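You operate a simulated robot arm through the tools that you are given. There is no shell and no other tool. Be economical: measure what you need, move in short steps, check, and stop when the job is done.

You run a simulated robot arm. Do the job below in one go: nothing can be reset, and whatever is moved stays where it is left.

## Task
Finish the card blank: crease the flat side, load it, fold it up.
Fine: the teal roller creases and goes back; both sides end upright with the brass sleeve standing between them.

Only the result counts: the job must be done as asked and must still hold three seconds after the hand-in. Knocking over, shifting, dropping, spilling or breaking anything else fails it. Flat cloth is picked up by pressing the open fingertips on it (5 to 10 N) and closing them slowly along it; thin cloth reads only 2 to 8 mm in the jaws.

## Robot
A 6-joint arm with a two-finger parallel gripper, fixed in place. Base frame: the origin is at the foot of the arm, x ahead of it, y to its left, z up. Lengths are in mm, angles in degrees, forces in N, time in s.
With the tool pointing down near the work surface it reaches from about 100 to 560 mm from the base axis. Its first joint turns from -66.0 to 66.0 degrees. Payload 2.9 kg.
Tool frame: the origin (TCP) lies between the finger pads and is the grasp point; the fingertips stand 30 mm ahead of it; z points along the fingers, y is the line along which they close. Largest opening 110 mm; finger width 20, thickness 10; the body of the gripper, 48 by 112 mm, starts 55 mm behind the TCP.
Orientation is told as [roll, pitch, yaw] about the base's x, y, z axes, in that order, counted from this pose: with the fingers straight down and closing along the base's y, the tool's x points along the base's -x, its y along +y and its z along -z.

## Interface
- The arm moves only by the tool send_rows. Its argument "moves" is a list that holds one entry, the list of rows, each a list of 7 numbers: the shift along the tool's x, y, z in units of 40 mm (1.0 is 40 mm), then the turn, a rotation vector about the tool's x, y, z in units of 4 degrees (1.0 is 4 degrees), then the gripper command, from -1 (shut) to 1 (fully open), values between in proportion. In form: [[[x, y, z, rx, ry, rz, hand], ...]]. A call has 1 to 20 rows; each row shifts and turns the commanded pose from where the row before left it, along the tool's axes as they then stand. A call with a number of a shift or a turn outside -1 to 1 is refused whole. A row lasts 0.2 s, in which the tool goes at most 50 mm and 8.6 degrees; a call with a longer step from one row to the next is refused whole, and so is a gripper value outside its range. A pose out of reach is approached as far as the arm can. The call stops where the force on the tool passes 40 N (or 10 N more than at its start, if that is more) or the arm is blocked; 0.2 s more then pass. Each finger travels about 108 mm/s and halts on what it meets, pressing with about 21 N; the grip force reading is that of the motor and also rises with nothing between the fingers. The clock runs only during rows and for 0.2 s after the last one: add rows that do not move to give the fingers time. It gives the time, the measured TCP pose, the force on the tool (base axes), the opening and the grip force at its end, in the units of the frame above (readings bear some noise).
- Cameras (640 x 400 px; columns grow to the right, rows downward): "scene" is fixed at [79.4, 435, 1387]; the picture's right is [-0.74, -0.68, 0.00], its down [-0.37, 0.40, -0.84] and it looks along [0.57, -0.62, -0.55] (base axes); focal length 326 px, centre (320, 200). "wrist" rides on the gripper at [-36, 0, -57] in the tool frame; the picture's right is [0.00, -1.00, 0.00], its down [0.97, 0.00, -0.24] and it looks along [0.24, 0.00, 0.97] (tool axes); focal length 218 px, centre (320, 200). There is no depth. A picture from a camera that has moved, and an enlarged one, comes with that camera's place and axes in the base frame and with its lens.
- capture(camera): a new picture of that camera. It takes no simulated time.
- inspect(camera, box): a new picture of the part [left, top, right, bottom] of that camera's present view, enlarged. It takes no simulated time.
- hand_in(): hands the job in; it is judged then, once.

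Work in short steps. Places have to be worked out from the pictures, the camera data and where the tool is seen: move nearer, look again, correct. Check each grasp and each placing, and mend what went wrong. You have 120 turns and 84 pictures in all, those below and enlarged ones among them. Open the gripper and draw the arm clear of the work before you hand the job in, unless the task says otherwise; then end with one line.

The tools are called after "Emit:" as a command line: name --argument value ..., lists and objects as JSON in quotes. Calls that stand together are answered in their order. send_rows: Moves the arm, as the interface text tells. Its arguments: {"type":"object","properties":{"moves":{"type":"array","items":{"type":"array","items":{"type":"array","items":{"type":"number"}}}}},"required":["moves"]} The other tools are called the same way: capture (camera) takes a picture; inspect (camera, box) takes an enlarged picture of a part of a camera's view; hand_in () hands the job in.

At the start:

```text
time: 0.0
tool_pos: [386.0, -81.3, 1190.2]
orientation: [0.0, 0.0, 0.1]
wrist_force: [0.1, 0.0, 0.2]
gripper_width: 109.9
grasp_force: 0.1
```

scene: 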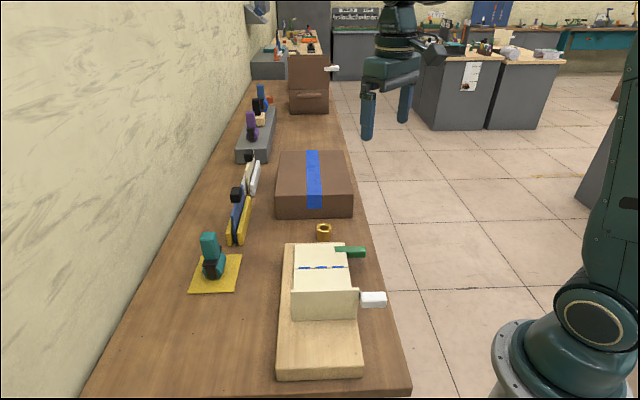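
wrist: 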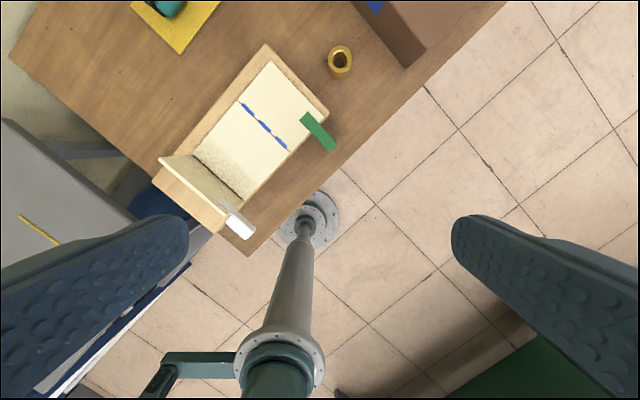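

I start by looking closer at the card blank, the roller and the sleeve.

Emit:
inspect --camera "scene" --box '[180, 210, 420, 390]'

Emit:
inspect --camera "wrist" --box '[120, 0, 400, 270]'

Emit:
inspect --camera "scene" --box '[180, 70, 360, 250]'

```text
2.22 times, centred on (300, 300) of scene
camera zoom: at [79.4, 435.0, 1387.0], right [-0.74, -0.68, 0.0], down [-0.37, 0.4, -0.84], along [0.57, -0.62, -0.55], focal length 723 px, centre (364, -22)
```

zoom: 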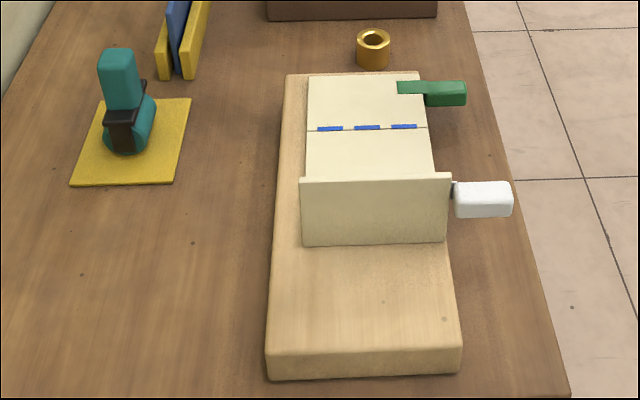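

```text
1.48 times, centred on (260, 135) of wrist
camera zoom: at [421.8, -80.1, 1247.6], right [0.0, -1.0, 0.0], down [-0.97, 0.0, 0.24], along [-0.24, 0.0, -0.97], focal length 323 px, centre (409, 296)
```

zoom: 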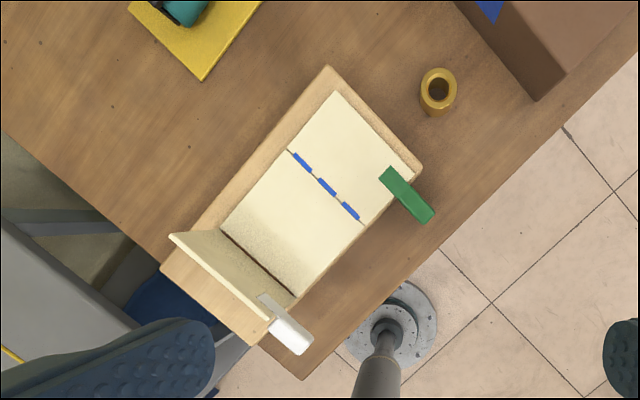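

```text
2.22 times, centred on (270, 160) of scene
camera zoom: at [79.4, 435.0, 1387.0], right [-0.74, -0.68, 0.0], down [-0.37, 0.4, -0.84], along [0.57, -0.62, -0.55], focal length 723 px, centre (431, 289)
```

zoom: 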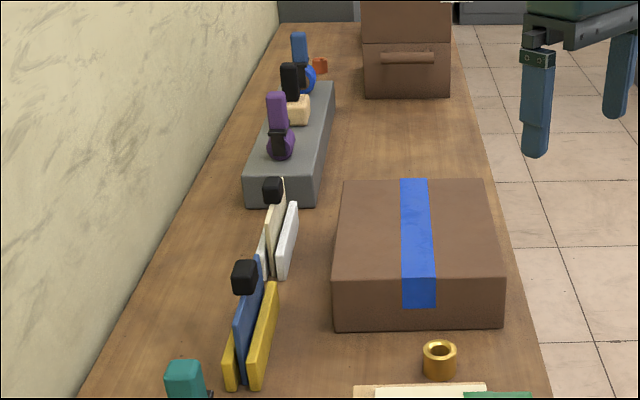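

The two cameras, when triangulated, put the table top at about z≈780 rather than 426: sleeve near (570,-116), dashes from about (495,57) to (414,-21), roller pad corner near (591,186). I'll move high over the card for a better look, and treat the height cautiously.

Emit:
send_rows --moves '[[[-0.475, 0.755, 0.375, 0, 0, 0, 1], [-0.475, 0.755, 0.375, 0, 0, 0, 1], [-0.475, 0.755, 0.375, 0, 0, 0, 1], [-0.475, 0.755, 0.375, 0, 0, 0, 1], [-0.475, 0.755, 0.375, 0, 0, 0, 1], [-0.475, 0.755, 0.375, 0, 0, 0, 1]]]'

Emit:
capture --camera "wrist"

Emit:
capture --camera "scene"

```text
time: 1.4
tool_pos: [500.7, 103.7, 1101.7]
orientation: [0.0, 0.0, 0.1]
wrist_force: [-0.6, -0.5, 0.6]
gripper_width: 110.1
grasp_force: 0.0
```

```text
78 pictures are left
camera wrist: at [536.7, 101.8, 1157.2], right [0.0, -1.0, 0.0], down [-0.97, 0.0, 0.24], along [-0.24, 0.0, -0.97], focal length 218 px, centre (320, 200)
```

wrist: 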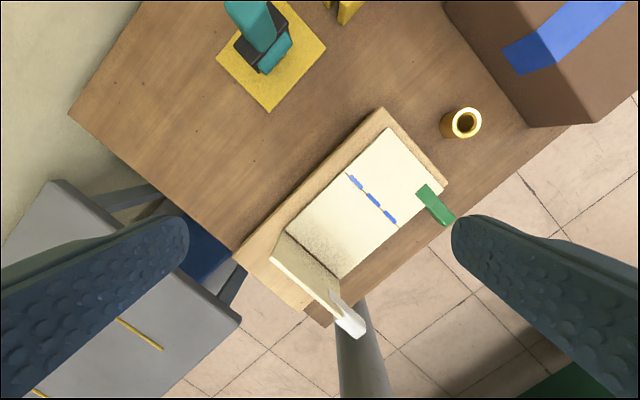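

```text
77 pictures are left
```

scene: 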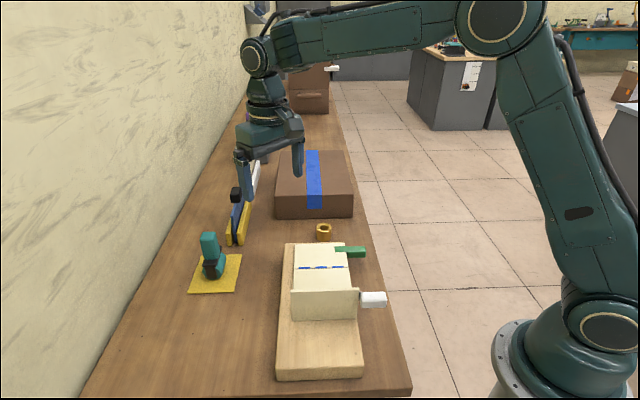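

Next I move nearer the roller, staying high, to see its shape and check the reach.

Emit:
send_rows --moves '[[[-0.8, 0.5, 0.2, 0, 0, 0, 1], [-0.8, 0.5, 0.2, 0, 0, 0, 1], [-0.8, 0.4, 0.4, 0, 0, 0, 1], [-0.8, 0.4, 0.4, 0, 0, 0, 1], [0, 0, 0, 0, 0, 0, 1]]]'

Emit:
capture --camera "wrist"

Emit:
inspect --camera "scene" --box '[170, 150, 290, 300]'

```text
time: 2.6
tool_pos: [626.9, 172.9, 1052.3]
orientation: [0.0, 0.1, 0.0]
wrist_force: [-0.4, 0.5, -0.2]
gripper_width: 109.9
grasp_force: 0.0
```

```text
76 pictures are left
camera wrist: at [664.2, 173.2, 1109.6], right [0.0, -1.0, 0.0], down [-0.97, 0.0, 0.24], along [-0.24, 0.0, -0.97], focal length 218 px, centre (320, 200)
```

wrist: 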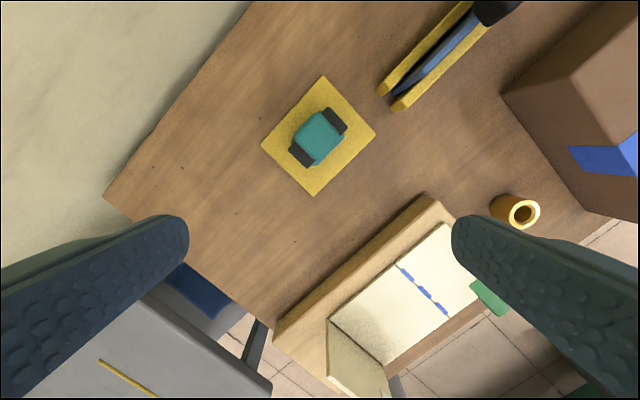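

```text
2.67 times, centred on (230, 225) of scene
camera zoom: at [79.4, 435.0, 1387.0], right [-0.74, -0.68, 0.0], down [-0.37, 0.4, -0.84], along [0.57, -0.62, -0.55], focal length 868 px, centre (560, 133)
```

zoom: 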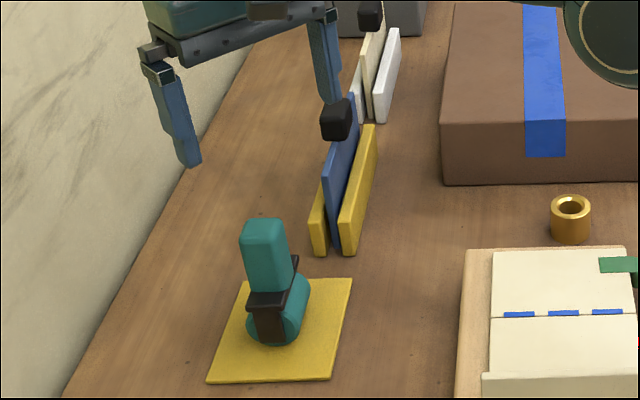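

The reach is fine. I enlarge the roller and the card in the wrist view to measure them.

Emit:
inspect --camera "wrist" --box '[250, 65, 390, 205]'

Emit:
inspect --camera "scene" --box '[265, 215, 405, 390]'

```text
2.86 times, centred on (320, 135) of wrist
camera zoom: at [664.2, 173.2, 1109.6], right [0.0, -1.0, 0.0], down [-0.97, 0.0, 0.24], along [-0.24, 0.0, -0.97], focal length 624 px, centre (320, 386)
```

zoom: 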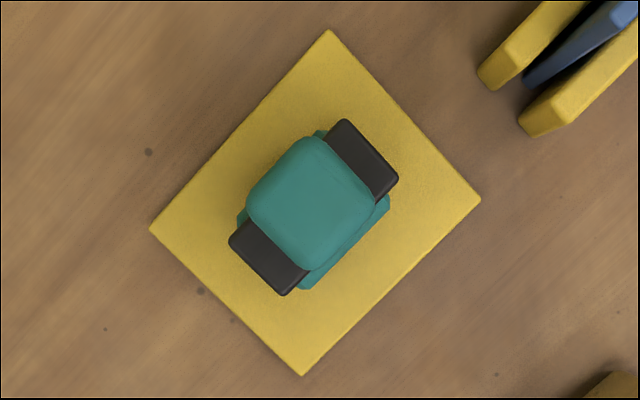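

```text
2.29 times, centred on (335, 302) of scene
camera zoom: at [79.4, 435.0, 1387.0], right [-0.74, -0.68, 0.0], down [-0.37, 0.4, -0.84], along [0.57, -0.62, -0.55], focal length 744 px, centre (286, -34)
```

zoom: 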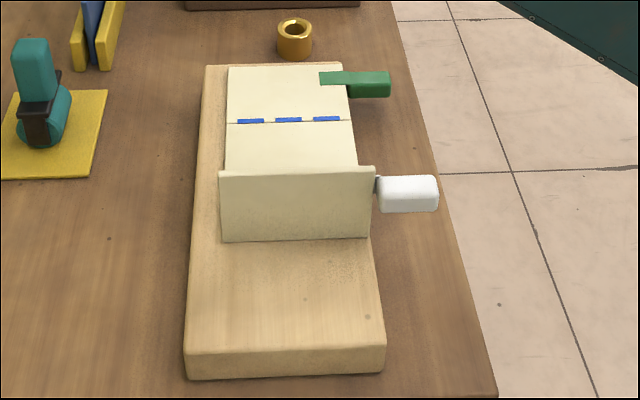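

The handle top is near (673,176,900), about 30 mm square, and the wheel already rolls along the crease direction (about +45°). I turn the tool by yaw -45° and come over the roller.

Emit:
send_rows --moves '[[[0, 0, 0, 0, 0, 0.9375, 1], [0, 0, 0, 0, 0, 0.9375, 1], [0, 0, 0, 0, 0, 0.9375, 1], [0, 0, 0, 0, 0, 0.9375, 1], [0, 0, 0, 0, 0, 0.9375, 1], [0, 0, 0, 0, 0, 0.9375, 1], [0, 0, 0, 0, 0, 0.9375, 1], [0, 0, 0, 0, 0, 0.9375, 1], [0, 0, 0, 0, 0, 0.9375, 1], [0, 0, 0, 0, 0, 0.9375, 1], [0, 0, 0, 0, 0, 0.9375, 1], [0, 0, 0, 0, 0, 0.9375, 1], [-0.38, 0.43, 0.5, 0, 0, 0, 1], [-0.38, 0.43, 0.5, 0, 0, 0, 1], [0, 0, 0, 0, 0, 0, 1]]]'

Emit:
capture --camera "wrist"

Emit:
inspect --camera "scene" --box '[150, 170, 290, 310]'

```text
time: 5.8
tool_pos: [635.9, 177.1, 1029.5]
orientation: [0.0, 0.0, -45.0]
wrist_force: [-0.5, 0.4, -0.1]
gripper_width: 110.0
grasp_force: 0.0
out of reach, approached as far as the arm can: row 13, 14
```

```text
72 pictures are left
camera wrist: at [662.1, 151.0, 1086.5], right [-0.71, -0.71, 0.0], down [-0.69, 0.69, 0.24], along [-0.17, 0.17, -0.97], focal length 218 px, centre (320, 200)
```

wrist: 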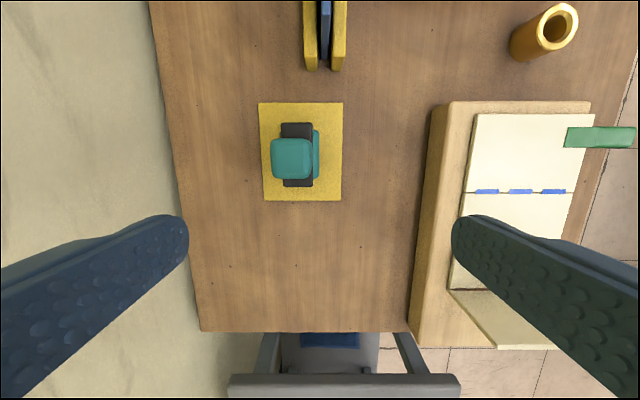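

```text
2.86 times, centred on (220, 240) of scene
camera zoom: at [79.4, 435.0, 1387.0], right [-0.74, -0.68, 0.0], down [-0.37, 0.4, -0.84], along [0.57, -0.62, -0.55], focal length 930 px, centre (606, 86)
```

zoom: 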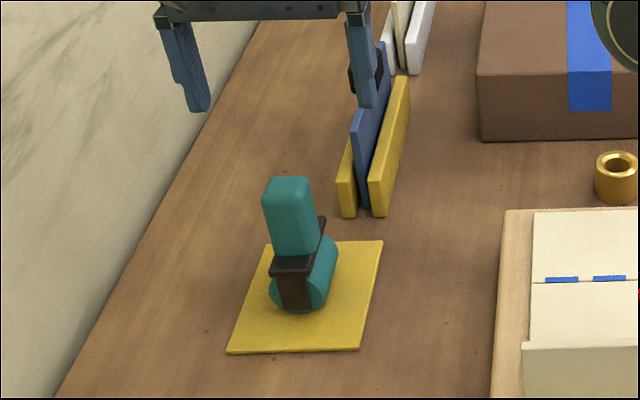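

The tool is aligned with the table, but radius is limited up at this height. I descend to about z≈945, where the reach should be longer.

Emit:
send_rows --moves '[[[0, 0, 0.6, 0, 0, 0, 1], [0, 0, 0.6, 0, 0, 0, 1], [0, 0, 0.5, 0, 0, 0, 1], [0, 0, 0, 0, 0, 0, 1]]]'

```text
time: 6.8
tool_pos: [636.8, 176.9, 962.2]
orientation: [0.0, -0.1, -45.0]
wrist_force: [-0.8, 0.3, 0.3]
gripper_width: 110.2
grasp_force: 0.1
```

Emit:
send_rows --moves '[[[-0.34, 0.3, 0.2, 0, 0, 0, 1], [-0.34, 0.3, 0.1, 0, 0, 0, 1], [0, 0, 0, 0, 0, 0, 1]]]'

Emit:
capture --camera "wrist"

```text
time: 7.6
tool_pos: [653.6, 168.8, 946.0]
orientation: [-0.1, -0.1, -45.0]
wrist_force: [0.8, -0.3, 0.2]
gripper_width: 110.0
grasp_force: 0.0
out of reach, approached as far as the arm can: row 1, 2
```

```text
70 pictures are left
camera wrist: at [680.2, 142.0, 1004.1], right [-0.71, -0.71, 0.0], down [-0.69, 0.69, 0.24], along [-0.17, 0.17, -0.97], focal length 218 px, centre (320, 200)
```

wrist: 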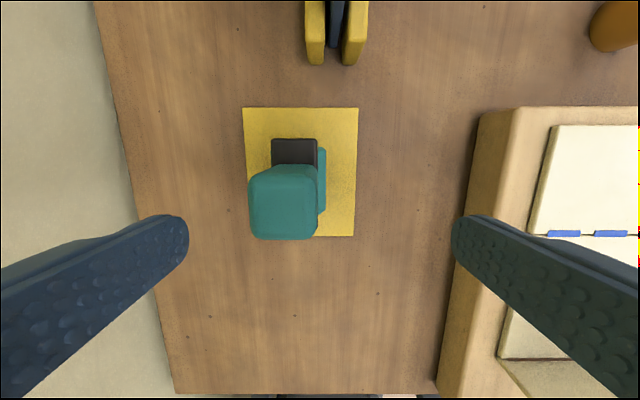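

At yaw -45° the arm is about 15 mm short of the handle, so I tilt the tool 10° about its closing axis (tips outward) and move over the handle at (673.5,174).

Emit:
send_rows --moves '[[[0, 0, 0, 0, -0.85, 0, 1], [0, 0, 0, 0, -0.85, 0, 1], [0, 0, 0, 0, -0.8, 0, 1], [-0.13, 0.22, 0.02, 0, 0, 0, 1], [-0.13, 0.22, 0.02, 0, 0, 0, 1], [0, 0, 0, 0, 0, 0, 1]]]'

Emit:
capture --camera "wrist"

```text
time: 9.0
tool_pos: [653.3, 168.3, 947.7]
orientation: [0.1, -9.9, -45.1]
wrist_force: [-0.2, 0.5, -0.2]
gripper_width: 109.9
grasp_force: 0.0
out of reach, approached as far as the arm can: row 4, 5
```

```text
69 pictures are left
camera wrist: at [672.4, 149.3, 1009.8], right [-0.71, -0.71, 0.0], down [-0.71, 0.71, 0.07], along [-0.05, 0.05, -1.0], focal length 218 px, centre (320, 200)
```

wrist: 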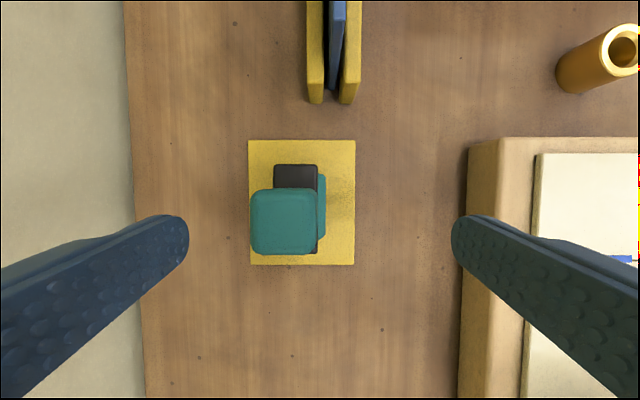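

The handle already sits between the open fingers (about 18 mm off centre), so I can go down alongside it, where reach grows, and then centre.

Emit:
send_rows --moves '[[[0.087, 0, 0.49, 0, 0, 0, 1], [0.087, 0, 0.49, 0, 0, 0, 1], [0.087, 0, 0.49, 0, 0, 0, 1], [0, 0, 0, 0, 0, 0, 1]]]'

Emit:
capture --camera "wrist"

Emit:
inspect --camera "scene" --box '[150, 170, 290, 310]'

```text
time: 10.0
tool_pos: [654.0, 169.1, 888.0]
orientation: [0.0, -10.0, -45.0]
wrist_force: [0.1, -0.5, -0.6]
gripper_width: 110.3
grasp_force: 0.1
```

```text
68 pictures are left
camera wrist: at [672.7, 149.8, 949.9], right [-0.71, -0.71, 0.0], down [-0.71, 0.71, 0.07], along [-0.05, 0.05, -1.0], focal length 218 px, centre (320, 200)
```

wrist: 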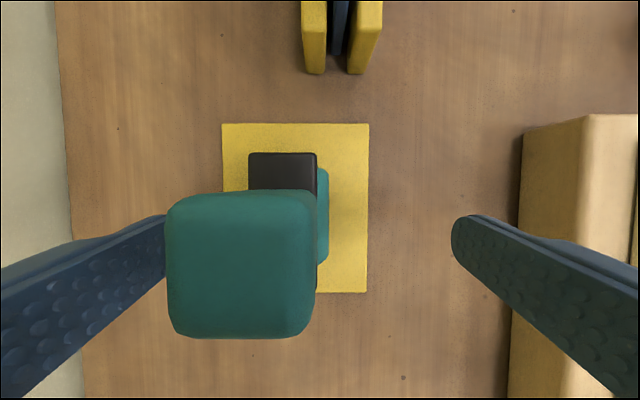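

```text
2.86 times, centred on (220, 240) of scene
camera zoom: at [79.4, 435.0, 1387.0], right [-0.74, -0.68, 0.0], down [-0.37, 0.4, -0.84], along [0.57, -0.62, -0.55], focal length 930 px, centre (606, 86)
```

zoom: 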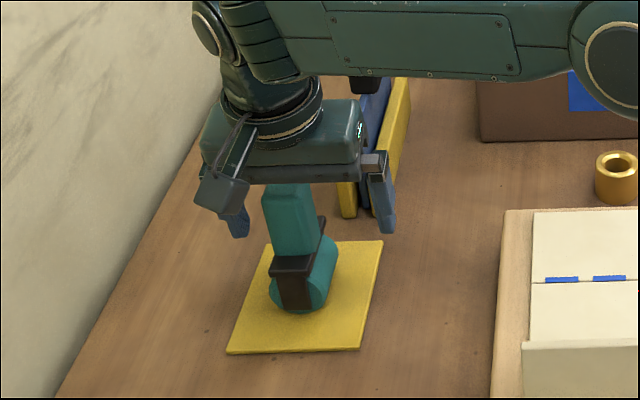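

Emit:
send_rows --moves '[[[-0.11, 0.22, 0.02, 0, 0, 0, 1], [-0.11, 0.22, 0.02, 0, 0, 0, 1], [0, 0, 0, 0, 0, 0, 1]]]'

Emit:
capture --camera "wrist"

```text
time: 10.8
tool_pos: [664.2, 172.6, 887.0]
orientation: [-0.1, -9.9, -45.0]
wrist_force: [-0.3, 0.1, 0.1]
gripper_width: 109.8
grasp_force: 0.2
out of reach, approached as far as the arm can: row 2
```

```text
66 pictures are left
camera wrist: at [681.6, 153.4, 950.1], right [-0.71, -0.71, 0.0], down [-0.71, 0.71, 0.07], along [-0.05, 0.05, -1.0], focal length 218 px, centre (320, 200)
```

wrist: 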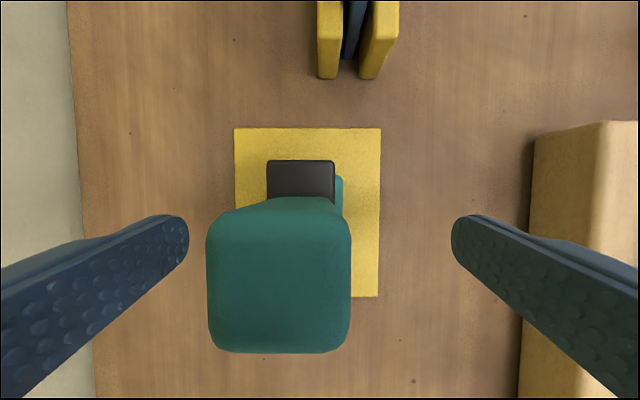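

Nearly there (about 9 mm short along the closing axis). A few degrees more tilt and slightly lower should close it.

Emit:
send_rows --moves '[[[0, 0, 0, 0, -0.65, 0, 1], [0, 0, 0, 0, -0.65, 0, 1], [0.03, 0, 0.2, 0, 0, 0, 1], [-0.05, 0.12, 0, 0, 0, 0, 1], [-0.05, 0.1, 0, 0, 0, 0, 1], [0, 0, 0, 0, 0, 0, 1]]]'

Emit:
capture --camera "wrist"

```text
time: 12.2
tool_pos: [667.3, 173.4, 880.3]
orientation: [0.0, -15.1, -45.1]
wrist_force: [-0.3, 1.0, 0.5]
gripper_width: 110.2
grasp_force: 0.0
out of reach, approached as far as the arm can: row 5
```

```text
65 pictures are left
camera wrist: at [682.4, 159.1, 944.4], right [-0.71, -0.71, 0.0], down [-0.71, 0.71, -0.02], along [0.02, -0.02, -1.0], focal length 218 px, centre (320, 200)
```

wrist: 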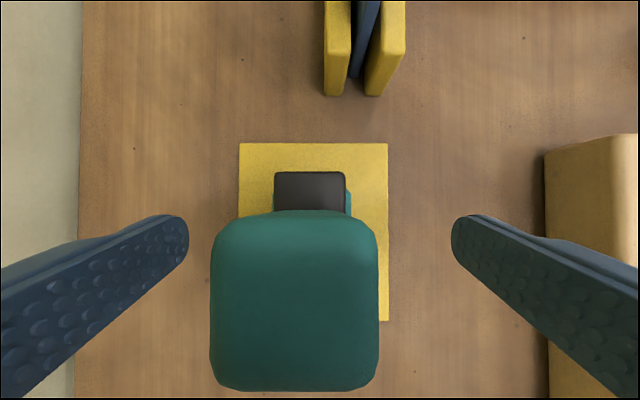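

Emit:
send_rows --moves '[[[0, 0, 0.1, 0, -0.5, 0, 1], [-0.02, 0.13, 0.02, 0, 0, 0, 1], [0, 0, 0, 0, 0, 0, 1]]]'

```text
time: 13.0
tool_pos: [667.5, 172.3, 875.7]
orientation: [0.0, -17.2, -45.0]
wrist_force: [0.4, -0.5, 0.3]
gripper_width: 110.0
grasp_force: 0.0
out of reach, approached as far as the arm can: row 2
```

Close enough: I now close slowly on the handle.

Emit:
send_rows --moves '[[[0, 0, 0, 0, 0, 0, 0.5], [0, 0, 0, 0, 0, 0, 0.1], [0, 0, 0, 0, 0, 0, -0.1], [0, 0, 0, 0, 0, 0, -0.2], [0, 0, 0, 0, 0, 0, -0.3], [0, 0, 0, 0, 0, 0, -0.4], [0, 0, 0, 0, 0, 0, -0.5], [0, 0, 0, 0, 0, 0, -1], [0, 0, 0, 0, 0, 0, -1]]]'

Emit:
capture --camera "wrist"

Emit:
inspect --camera "scene" --box '[150, 170, 290, 310]'

```text
time: 15.0
tool_pos: [668.6, 172.3, 877.5]
orientation: [0.0, -17.2, -45.0]
wrist_force: [-0.5, -1.4, 2.7]
gripper_width: 34.0
grasp_force: 21.3
```

```text
64 pictures are left
camera wrist: at [681.6, 159.8, 941.8], right [-0.71, -0.71, 0.0], down [-0.71, 0.71, -0.06], along [0.04, -0.04, -1.0], focal length 218 px, centre (320, 200)
```

wrist: 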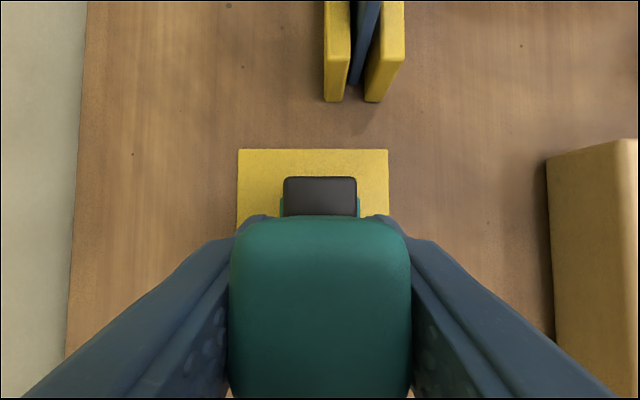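

```text
2.86 times, centred on (220, 240) of scene
camera zoom: at [79.4, 434.9, 1387.0], right [-0.74, -0.68, 0.0], down [-0.37, 0.4, -0.84], along [0.57, -0.62, -0.55], focal length 930 px, centre (606, 86)
```

zoom: 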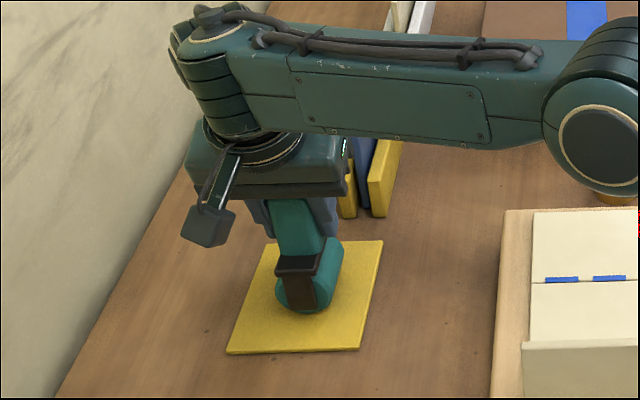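

The handle is held (34 mm, 21 N). I lift, then carry the roller over the far end of the crease (my estimate: n≈308, card z≈829), staying high.

Emit:
send_rows --moves '[[[-0.13, 0, -0.418, 0, 0, 0, -1], [-0.13, 0, -0.418, 0, 0, 0, -1], [0.119, -0.835, -0.212, 0, 0, 0, -1], [0.119, -0.835, -0.212, 0, 0, 0, -1], [0.119, -0.835, -0.212, 0, 0, 0, -1], [0.119, -0.835, -0.212, 0, 0, 0, -1], [0.119, -0.835, -0.212, 0, 0, 0, -1], [0.119, -0.835, -0.212, 0, 0, 0, -1], [0, 0, 0, 0, 0, 0, -1]]]'

Emit:
capture --camera "wrist"

Emit:
inspect --camera "scene" --box '[230, 160, 410, 340]'

```text
time: 17.0
tool_pos: [495.1, 60.7, 952.4]
orientation: [0.0, -17.2, -44.9]
wrist_force: [-0.8, -1.1, -1.2]
gripper_width: 33.8
grasp_force: 21.4
```

```text
62 pictures are left
camera wrist: at [508.0, 48.1, 1016.2], right [-0.71, -0.71, 0.0], down [-0.71, 0.71, -0.06], along [0.04, -0.04, -1.0], focal length 218 px, centre (320, 200)
```

wrist: 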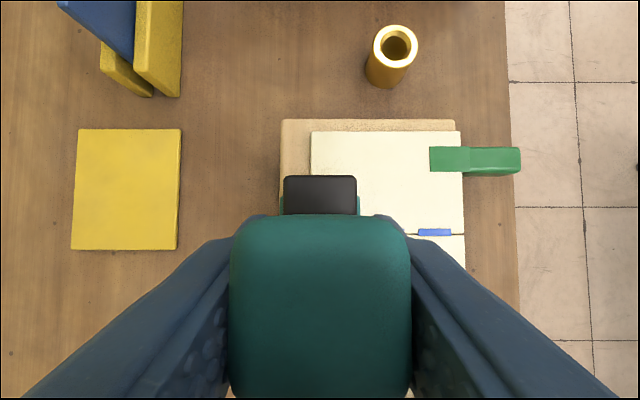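

```text
2.22 times, centred on (320, 250) of scene
camera zoom: at [79.4, 435.0, 1386.9], right [-0.74, -0.68, 0.0], down [-0.37, 0.4, -0.84], along [0.57, -0.62, -0.55], focal length 723 px, centre (320, 89)
```

zoom: 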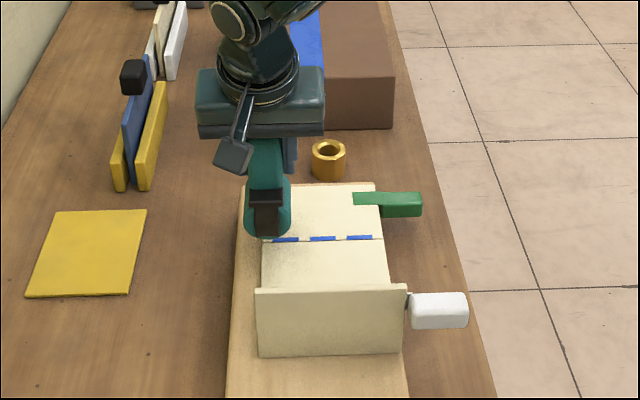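

The crease line checks at n≈308.4, and the roller is right over its far end with the card spanning u 270–401. I descend toward contact and watch the force.

Emit:
send_rows --moves '[[[0.0925, 0, 0.298, 0, 0, 0, -1], [0.0925, 0, 0.298, 0, 0, 0, -1], [0, 0, 0, 0, 0, 0, -1]]]'

Emit:
send_rows --moves '[[[0.0148, 0, 0.048, 0, 0, 0, -1], [0.0148, 0, 0.048, 0, 0, 0, -1], [0, 0, 0, 0, 0, 0, -1]]]'

```text
time: 17.8
tool_pos: [495.9, 61.4, 926.7]
orientation: [-0.1, -17.2, -45.0]
wrist_force: [-0.1, 0.5, -2.2]
gripper_width: 33.9
grasp_force: 21.5
```

```text
time: 18.6
tool_pos: [496.2, 61.5, 923.0]
orientation: [0.0, -17.1, -45.1]
wrist_force: [-2.9, -0.6, 7.4]
gripper_width: 34.1
grasp_force: 21.1
```

Contact is at about TCP z≈924, so I press a little more.

Emit:
send_rows --moves '[[[0.011, 0, 0.036, 0, 0, 0, -1], [0, 0, 0, 0, 0, 0, -1]]]'

```text
time: 19.2
tool_pos: [495.6, 60.5, 922.2]
orientation: [0.1, -17.3, -45.1]
wrist_force: [-1.6, -1.8, 17.4]
gripper_width: 33.8
grasp_force: 20.8
```

17 N of press: now I roll along the crease.

Emit:
send_rows --moves '[[[0, -0.2, 0, 0, 0, 0, -1], [0, -0.2, 0, 0, 0, 0, -1], [0, -0.2, 0, 0, 0, 0, -1], [0, -0.2, 0, 0, 0, 0, -1], [0, 0, 0, 0, 0, 0, -1]]]'

Emit:
inspect --camera "scene" --box '[240, 180, 400, 340]'

```text
time: 20.4
tool_pos: [474.3, 38.6, 920.6]
orientation: [0.0, -17.2, -45.1]
wrist_force: [4.5, 4.4, 16.8]
gripper_width: 33.9
grasp_force: 20.9
```

```text
2.50 times, centred on (320, 260) of scene
camera zoom: at [79.3, 435.0, 1386.9], right [-0.74, -0.68, 0.0], down [-0.37, 0.4, -0.84], along [0.57, -0.62, -0.55], focal length 814 px, centre (320, 50)
```

zoom: 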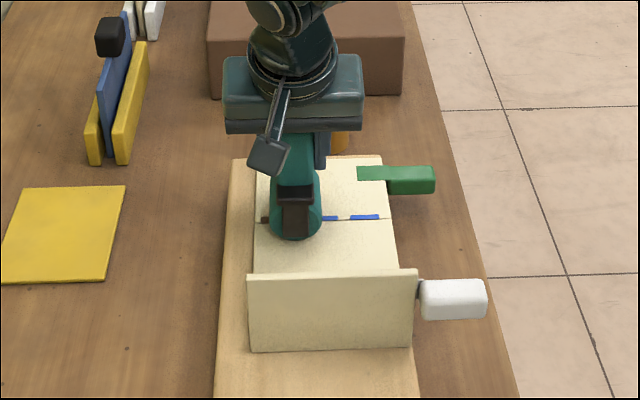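

The rolled part of the line has changed colour, so it is working. I continue to the near end.

Emit:
send_rows --moves '[[[0, -0.2, 0, 0, 0, 0, -1], [0, -0.2, 0, 0, 0, 0, -1], [0, -0.2, 0, 0, 0, 0, -1], [0, -0.2, 0, 0, 0, 0, -1], [0, -0.2, 0, 0, 0, 0, -1], [0, 0, 0, 0, 0, 0, -1]]]'

Emit:
send_rows --moves '[[[0, -0.2, 0, 0, 0, 0, -1], [0, -0.2, 0, 0, 0, 0, -1], [0, -0.2, 0, 0, 0, 0, -1], [0, -0.2, 0, 0, 0, 0, -1], [0, -0.2, 0, 0, 0, 0, -1], [0, 0, 0, 0, 0, 0, -1]]]'

Emit:
inspect --camera "scene" --box '[240, 180, 400, 340]'

```text
time: 21.8
tool_pos: [445.9, 10.6, 920.9]
orientation: [0.1, -17.1, -45.0]
wrist_force: [3.6, 4.9, 13.9]
gripper_width: 34.2
grasp_force: 20.9
```

```text
time: 23.2
tool_pos: [417.6, -18.9, 921.7]
orientation: [0.0, -17.2, -44.9]
wrist_force: [3.2, 2.4, 9.5]
gripper_width: 34.1
grasp_force: 21.0
```

```text
2.50 times, centred on (320, 260) of scene
camera zoom: at [79.3, 435.0, 1386.9], right [-0.74, -0.68, 0.0], down [-0.37, 0.4, -0.84], along [0.57, -0.62, -0.55], focal length 814 px, centre (320, 50)
```

zoom: 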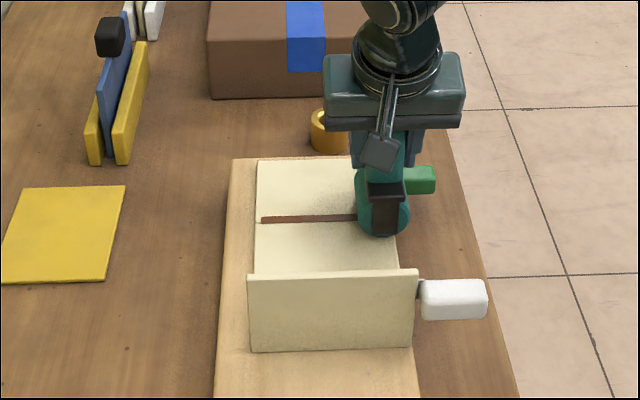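

Emit:
send_rows --moves '[[[0.007, 0, 0.022, 0, 0, 0, -1], [0, -0.1, 0, 0, 0, 0, -1], [0, -0.1, 0, 0, 0, 0, -1], [0, 0, 0, 0, 0, 0, -1]]]'

Emit:
send_rows --moves '[[[0, 0.2, 0, 0, 0, 0, -1], [0, 0.2, 0, 0, 0, 0, -1], [0, 0.2, 0, 0, 0, 0, -1], [0, 0.2, 0, 0, 0, 0, -1], [-0.074, 0.1, -0.239, 0, 0, 0, -1], [-0.148, 0, -0.478, 0, 0, 0, -1], [-0.148, 0, -0.478, 0, 0, 0, -1], [0, 0, 0, 0, 0, 0, -1]]]'

Emit:
inspect --camera "scene" --box '[240, 180, 400, 340]'

```text
time: 24.2
tool_pos: [411.7, -23.8, 920.4]
orientation: [0.2, -17.3, -44.9]
wrist_force: [5.6, 4.6, 14.5]
gripper_width: 34.0
grasp_force: 21.0
```

```text
time: 26.0
tool_pos: [437.8, 2.2, 970.1]
orientation: [0.0, -17.2, -45.0]
wrist_force: [-1.0, 0.0, -1.5]
gripper_width: 34.0
grasp_force: 21.1
```

```text
2.50 times, centred on (320, 260) of scene
camera zoom: at [79.4, 435.0, 1386.9], right [-0.74, -0.68, 0.0], down [-0.37, 0.4, -0.84], along [0.57, -0.62, -0.55], focal length 814 px, centre (320, 50)
```

zoom: 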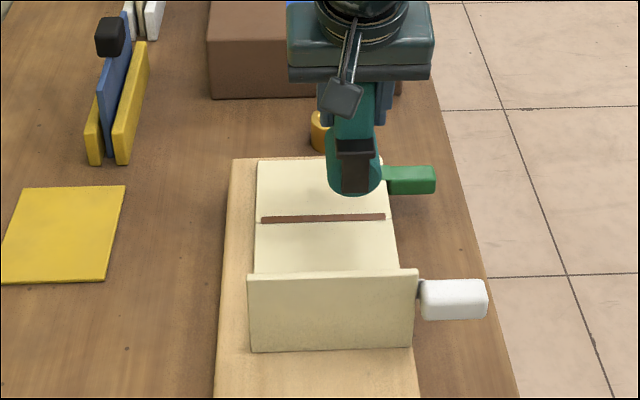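

The whole line is creased. I carry the roller back over its pad.

Emit:
send_rows --moves '[[[-0.076, 0.886, 0.207, 0, 0, 0, -1], [-0.076, 0.886, 0.207, 0, 0, 0, -1], [-0.076, 0.886, 0.207, 0, 0, 0, -1], [-0.076, 0.886, 0.207, 0, 0, 0, -1], [-0.076, 0.886, 0.207, 0, 0, 0, -1], [-0.076, 0.886, 0.207, 0, 0, 0, -1], [-0.076, 0.886, 0.207, 0, 0, 0, -1], [-0.076, 0.886, 0.207, 0, 0, 0, -1], [0, 0, 0, 0, 0, 0, -1]]]'

Emit:
capture --camera "wrist"

```text
time: 28.0
tool_pos: [665.5, 173.6, 911.8]
orientation: [-0.1, -17.1, -45.0]
wrist_force: [0.2, 0.5, -2.3]
gripper_width: 33.9
grasp_force: 21.2
```

```text
57 pictures are left
camera wrist: at [678.4, 159.8, 975.9], right [-0.71, -0.71, 0.0], down [-0.71, 0.71, -0.06], along [0.04, -0.04, -1.0], focal length 218 px, centre (320, 200)
```

wrist: 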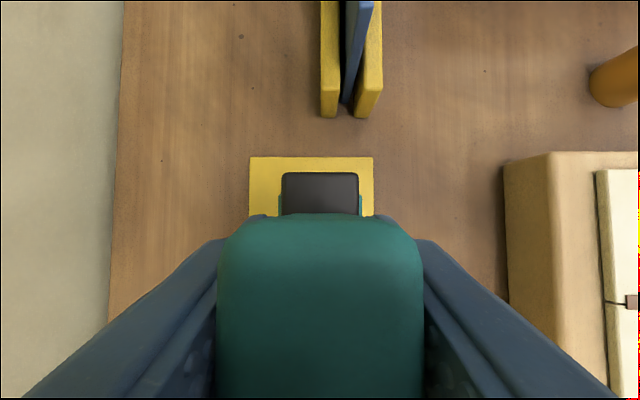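

Centred over the pad (the handle slid up about 4 mm in the grip). I lower it gently.

Emit:
send_rows --moves '[[[0.082, 0, 0.394, 0, 0, 0, -1], [0.082, 0, 0.394, 0, 0, 0, -1], [0, 0, 0, 0, 0, 0, -1]]]'

Emit:
send_rows --moves '[[[0.0148, 0, 0.048, 0, 0, 0, -1], [0.0148, 0, 0.048, 0, 0, 0, -1], [0, 0, 0, 0, 0, 0, -1]]]'

```text
time: 28.8
tool_pos: [670.2, 170.5, 880.9]
orientation: [0.0, -17.2, -45.0]
wrist_force: [-0.7, -0.3, -2.5]
gripper_width: 34.0
grasp_force: 21.0
```

```text
time: 29.6
tool_pos: [670.9, 169.7, 877.3]
orientation: [0.0, -17.2, -45.0]
wrist_force: [-0.5, -1.0, -1.4]
gripper_width: 34.1
grasp_force: 21.3
```

Emit:
send_rows --moves '[[[0.011, 0, 0.036, 0, 0, 0, -1], [0, 0, 0, 0, 0, 0, -1]]]'

Emit:
send_rows --moves '[[[0.011, 0, 0.036, 0, 0, 0, -1], [0, 0, 0, 0, 0, 0, -1]]]'

Emit:
inspect --camera "scene" --box '[160, 200, 270, 310]'

```text
time: 30.2
tool_pos: [669.6, 169.4, 874.6]
orientation: [0.0, -17.1, -45.1]
wrist_force: [0.4, -0.3, -2.1]
gripper_width: 33.8
grasp_force: 21.3
```

```text
time: 30.8
tool_pos: [669.9, 168.2, 874.8]
orientation: [0.0, -17.2, -45.1]
wrist_force: [0.6, -0.5, -2.5]
gripper_width: 34.0
grasp_force: 20.6
```

```text
3.64 times, centred on (215, 255) of scene
camera zoom: at [79.4, 435.0, 1386.9], right [-0.74, -0.68, 0.0], down [-0.37, 0.4, -0.84], along [0.57, -0.62, -0.55], focal length 1184 px, centre (702, 0)
```

zoom: 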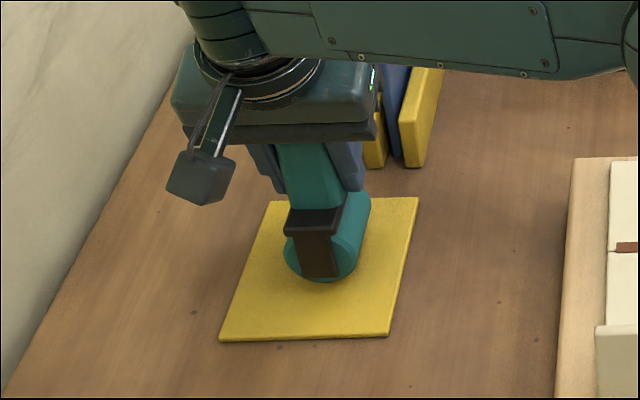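

Emit:
send_rows --moves '[[[0.011, 0.02, 0.048, 0, 0, 0, -1], [0.005, 0, 0.03, 0, 0, 0, -1], [0, 0, 0, 0, 0, 0, -1]]]'

```text
time: 31.6
tool_pos: [670.7, 170.7, 872.9]
orientation: [0.1, -17.2, -45.0]
wrist_force: [-2.2, -0.3, 8.7]
gripper_width: 34.3
grasp_force: 21.1
```

Contact with the pad. I release slowly.

Emit:
send_rows --moves '[[[-0.003, 0, -0.01, 0, 0, 0, -1], [0, 0, 0, 0, 0, 0, -0.36], [0, 0, 0, 0, 0, 0, -0.33], [0, 0, 0, 0, 0, 0, -0.28], [0, 0, 0, 0, 0, 0, -0.15], [0, 0, 0, 0, 0, 0, 0.2], [0, 0, 0, 0, 0, 0, 0.6], [0, 0, 0, 0, 0, 0, 1], [0, 0, 0, 0, 0, 0, 1]]]'

Emit:
capture --camera "wrist"

Emit:
inspect --camera "scene" --box '[160, 200, 270, 310]'

```text
time: 33.6
tool_pos: [671.5, 169.7, 873.4]
orientation: [0.1, -17.2, -44.9]
wrist_force: [-0.8, 0.3, 0.0]
gripper_width: 110.0
grasp_force: 0.0
```

```text
55 pictures are left
camera wrist: at [683.6, 157.0, 936.6], right [-0.71, -0.71, 0.0], down [-0.71, 0.71, -0.06], along [0.04, -0.04, -1.0], focal length 218 px, centre (320, 200)
```

wrist: 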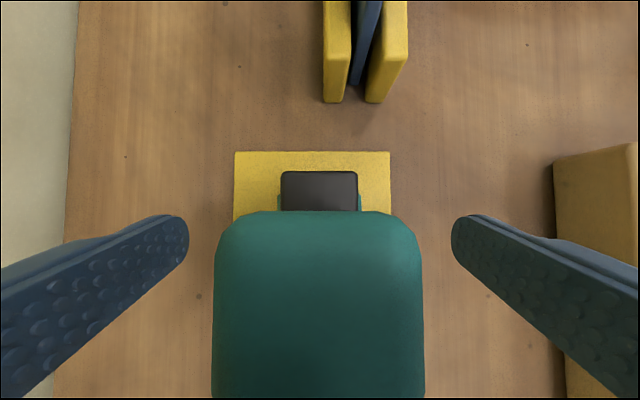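

```text
3.64 times, centred on (215, 255) of scene
camera zoom: at [79.4, 435.0, 1387.0], right [-0.74, -0.68, 0.0], down [-0.37, 0.4, -0.84], along [0.57, -0.62, -0.55], focal length 1184 px, centre (702, 0)
```

zoom: 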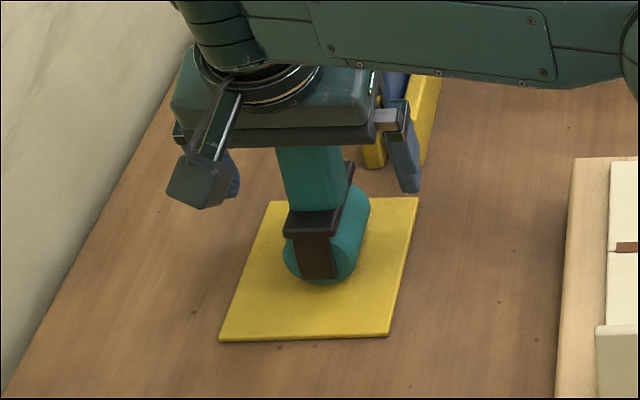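

The roller stands on its pad. I back off along the tool axis and check.

Emit:
send_rows --moves '[[[0, 0, -0.7, 0, 0, 0, 1], [0, 0, -0.9, 0, 0, 0, 1], [0, 0, -0.9, 0, 0, 0, 1], [0, 0, 0, 0, 0, 0, 1]]]'

Emit:
capture --camera "wrist"

Emit:
inspect --camera "scene" --box '[160, 170, 400, 320]'

```text
time: 34.6
tool_pos: [642.8, 195.2, 964.7]
orientation: [0.1, -17.1, -45.1]
wrist_force: [-0.5, 0.9, 0.5]
gripper_width: 109.8
grasp_force: 0.1
out of reach, approached as far as the arm can: row 3
```

```text
53 pictures are left
camera wrist: at [655.9, 181.8, 1030.3], right [-0.71, -0.71, 0.0], down [-0.71, 0.71, -0.06], along [0.04, -0.04, -1.0], focal length 218 px, centre (320, 200)
```

wrist: 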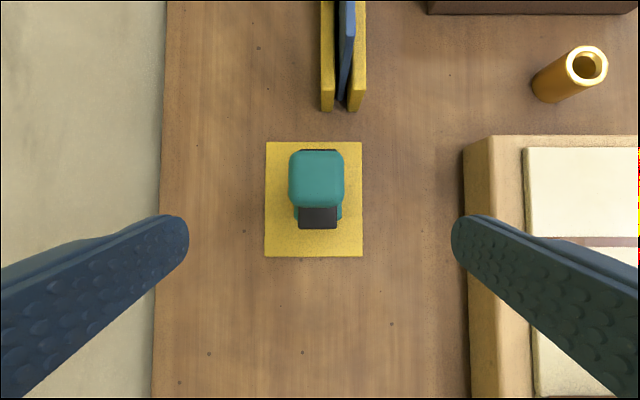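

```text
2.67 times, centred on (280, 245) of scene
camera zoom: at [79.4, 435.0, 1387.0], right [-0.74, -0.68, 0.0], down [-0.37, 0.4, -0.84], along [0.57, -0.62, -0.55], focal length 868 px, centre (427, 80)
```

zoom: 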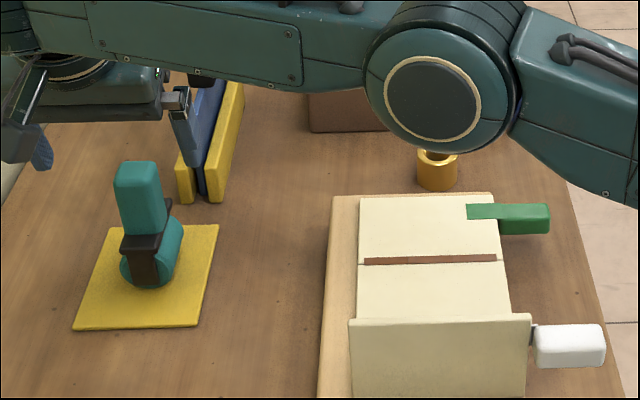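

The roller is back upright. Next is the sleeve (about 40 mm wide, near u≈324, n≈481, roughly (569,-111)); I level the tool and move over there at z≈965.

Emit:
send_rows --moves '[[[0, -0.9, 0, 0, 0, 0, 1], [0, -0.9, 0, 0, 0, 0, 1], [0, -0.9, 0, 0, 0, 0, 1], [0, -0.8, 0, 0, 0.86, 0, 1], [0, -0.8, 0, 0, 0.86, 0, 1], [0, -0.8, 0, 0, 0.86, 0, 1], [0, -0.8, 0, 0, 0.86, 0, 1], [0, -0.8, 0, 0, 0.86, 0, 1], [-0.9, 0, 0, 0, 0, 0, 1], [-0.9, 0, 0, 0, 0, 0, 1], [-0.9, 0, 0, 0, 0, 0, 1], [-0.9, 0, 0, 0, 0, 0, 1], [0, 0, 0, 0, 0, 0, 1]]]'

Emit:
capture --camera "wrist"

Emit:
inspect --camera "scene" --box '[220, 130, 420, 290]'

```text
time: 37.4
tool_pos: [668.8, -22.5, 987.6]
orientation: [-0.1, 0.0, -45.0]
wrist_force: [0.1, -0.2, 0.7]
gripper_width: 109.9
grasp_force: 0.1
out of reach, approached as far as the arm can: row 1, 2, 3, 4, 5, 6, 7, 8, 11, 12
```

```text
51 pictures are left
camera wrist: at [695.1, -48.4, 1044.8], right [-0.71, -0.71, 0.0], down [-0.69, 0.69, 0.24], along [-0.17, 0.17, -0.97], focal length 218 px, centre (320, 200)
```

wrist: 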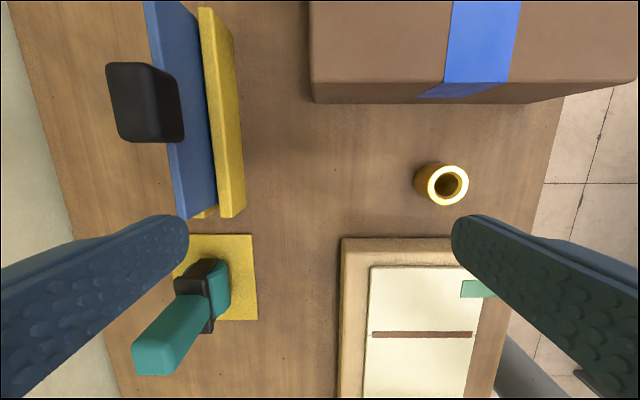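

```text
2.50 times, centred on (320, 210) of scene
camera zoom: at [79.4, 434.9, 1387.0], right [-0.74, -0.68, 0.0], down [-0.37, 0.4, -0.84], along [0.57, -0.62, -0.55], focal length 814 px, centre (320, 175)
```

zoom: 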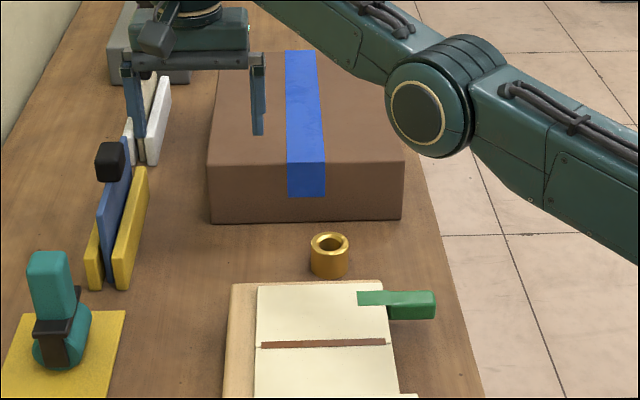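

The arm took an outward detour when reach-limited, but nothing looks disturbed. The sleeve top is near u≈321, n≈486, z≈816, so I move over it and lower somewhat.

Emit:
send_rows --moves '[[[0.02, -0.85, 0, 0, 0, 0, 1], [0.02, -0.85, 0, 0, 0, 0, 1], [0.02, -0.85, 0, 0, 0, 0, 1], [0.02, -0.85, 0, 0, 0, 0, 1], [0, 0, 0.9, 0, 0, 0, 1], [0, 0, 0.9, 0, 0, 0, 1], [0, 0, 0, 0, 0, 0, 1]]]'

Emit:
capture --camera "wrist"

```text
time: 39.0
tool_pos: [570.9, -115.8, 916.9]
orientation: [0.0, 0.0, -44.9]
wrist_force: [0.9, 0.3, 0.5]
gripper_width: 110.1
grasp_force: 0.0
out of reach, approached as far as the arm can: row 1
```

```text
49 pictures are left
camera wrist: at [596.6, -141.6, 973.9], right [-0.71, -0.71, 0.0], down [-0.69, 0.69, 0.24], along [-0.17, 0.17, -0.97], focal length 218 px, centre (320, 200)
```

wrist: 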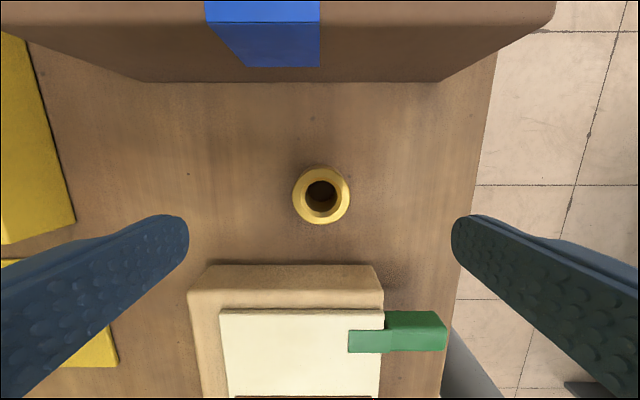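

Centred on the sleeve. I descend so the fingertips stop just above the table (TCP ≈ 818).

Emit:
send_rows --moves '[[[-0.02, 0, 0.7, 0, 0, 0, 1], [0, 0, 0.7, 0, 0, 0, 1], [0, 0, 0.6, 0, 0, 0, 1], [0, 0, 0.3, 0, 0, 0, 1], [0, 0, 0, 0, 0, 0, 1]]]'

Emit:
capture --camera "wrist"

Emit:
inspect --camera "scene" --box '[250, 160, 390, 270]'

```text
time: 40.2
tool_pos: [571.9, -115.8, 823.9]
orientation: [0.0, 0.1, -45.0]
wrist_force: [-0.2, -0.3, 0.9]
gripper_width: 109.9
grasp_force: 0.1
```

```text
48 pictures are left
camera wrist: at [597.6, -141.8, 881.1], right [-0.71, -0.71, 0.0], down [-0.69, 0.69, 0.24], along [-0.17, 0.17, -0.97], focal length 218 px, centre (320, 200)
```

wrist: 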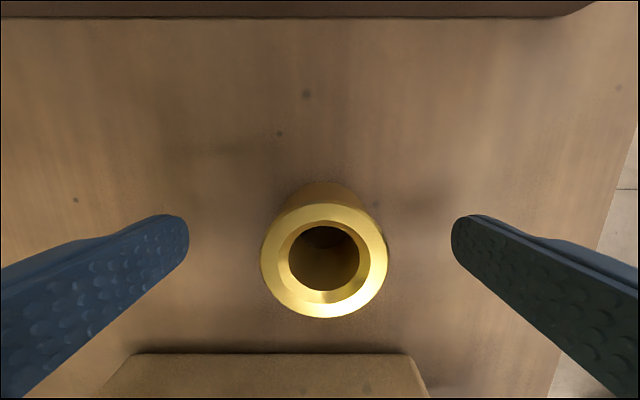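

```text
3.64 times, centred on (320, 215) of scene
camera zoom: at [79.4, 435.0, 1387.0], right [-0.74, -0.68, 0.0], down [-0.37, 0.4, -0.84], along [0.57, -0.62, -0.55], focal length 1184 px, centre (320, 146)
```

zoom: 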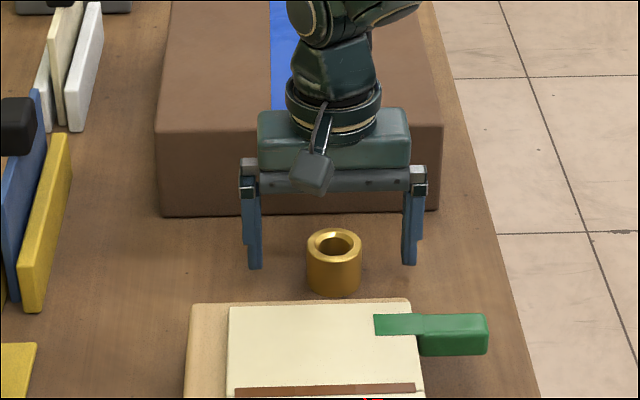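

Well centred. Down 5 mm more and close slowly.

Emit:
send_rows --moves '[[[-0.02, -0.02, 0.13, 0, 0, 0, 1], [0, 0, 0, 0, 0, 0, 0.5], [0, 0, 0, 0, 0, 0, 0.1], [0, 0, 0, 0, 0, 0, -0.1], [0, 0, 0, 0, 0, 0, -0.2], [0, 0, 0, 0, 0, 0, -0.3], [0, 0, 0, 0, 0, 0, -0.5], [0, 0, 0, 0, 0, 0, -1], [0, 0, 0, 0, 0, 0, -1]]]'

Emit:
capture --camera "wrist"

```text
time: 42.2
tool_pos: [572.1, -116.4, 820.9]
orientation: [0.0, 0.0, -45.0]
wrist_force: [-0.9, 0.3, -0.3]
gripper_width: 43.1
grasp_force: 21.0
```

```text
46 pictures are left
camera wrist: at [597.4, -143.0, 876.0], right [-0.71, -0.71, 0.0], down [-0.69, 0.69, 0.24], along [-0.17, 0.17, -0.97], focal length 218 px, centre (320, 200)
```

wrist: 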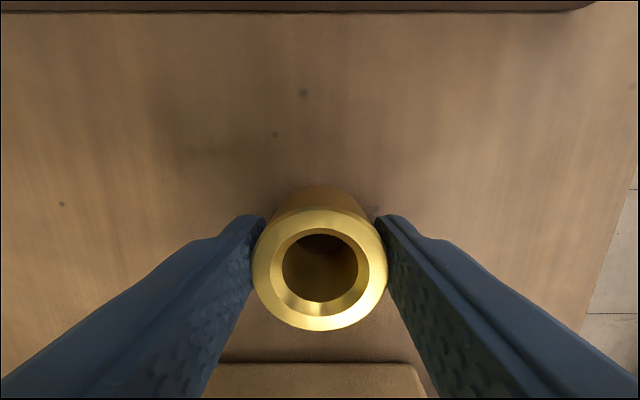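

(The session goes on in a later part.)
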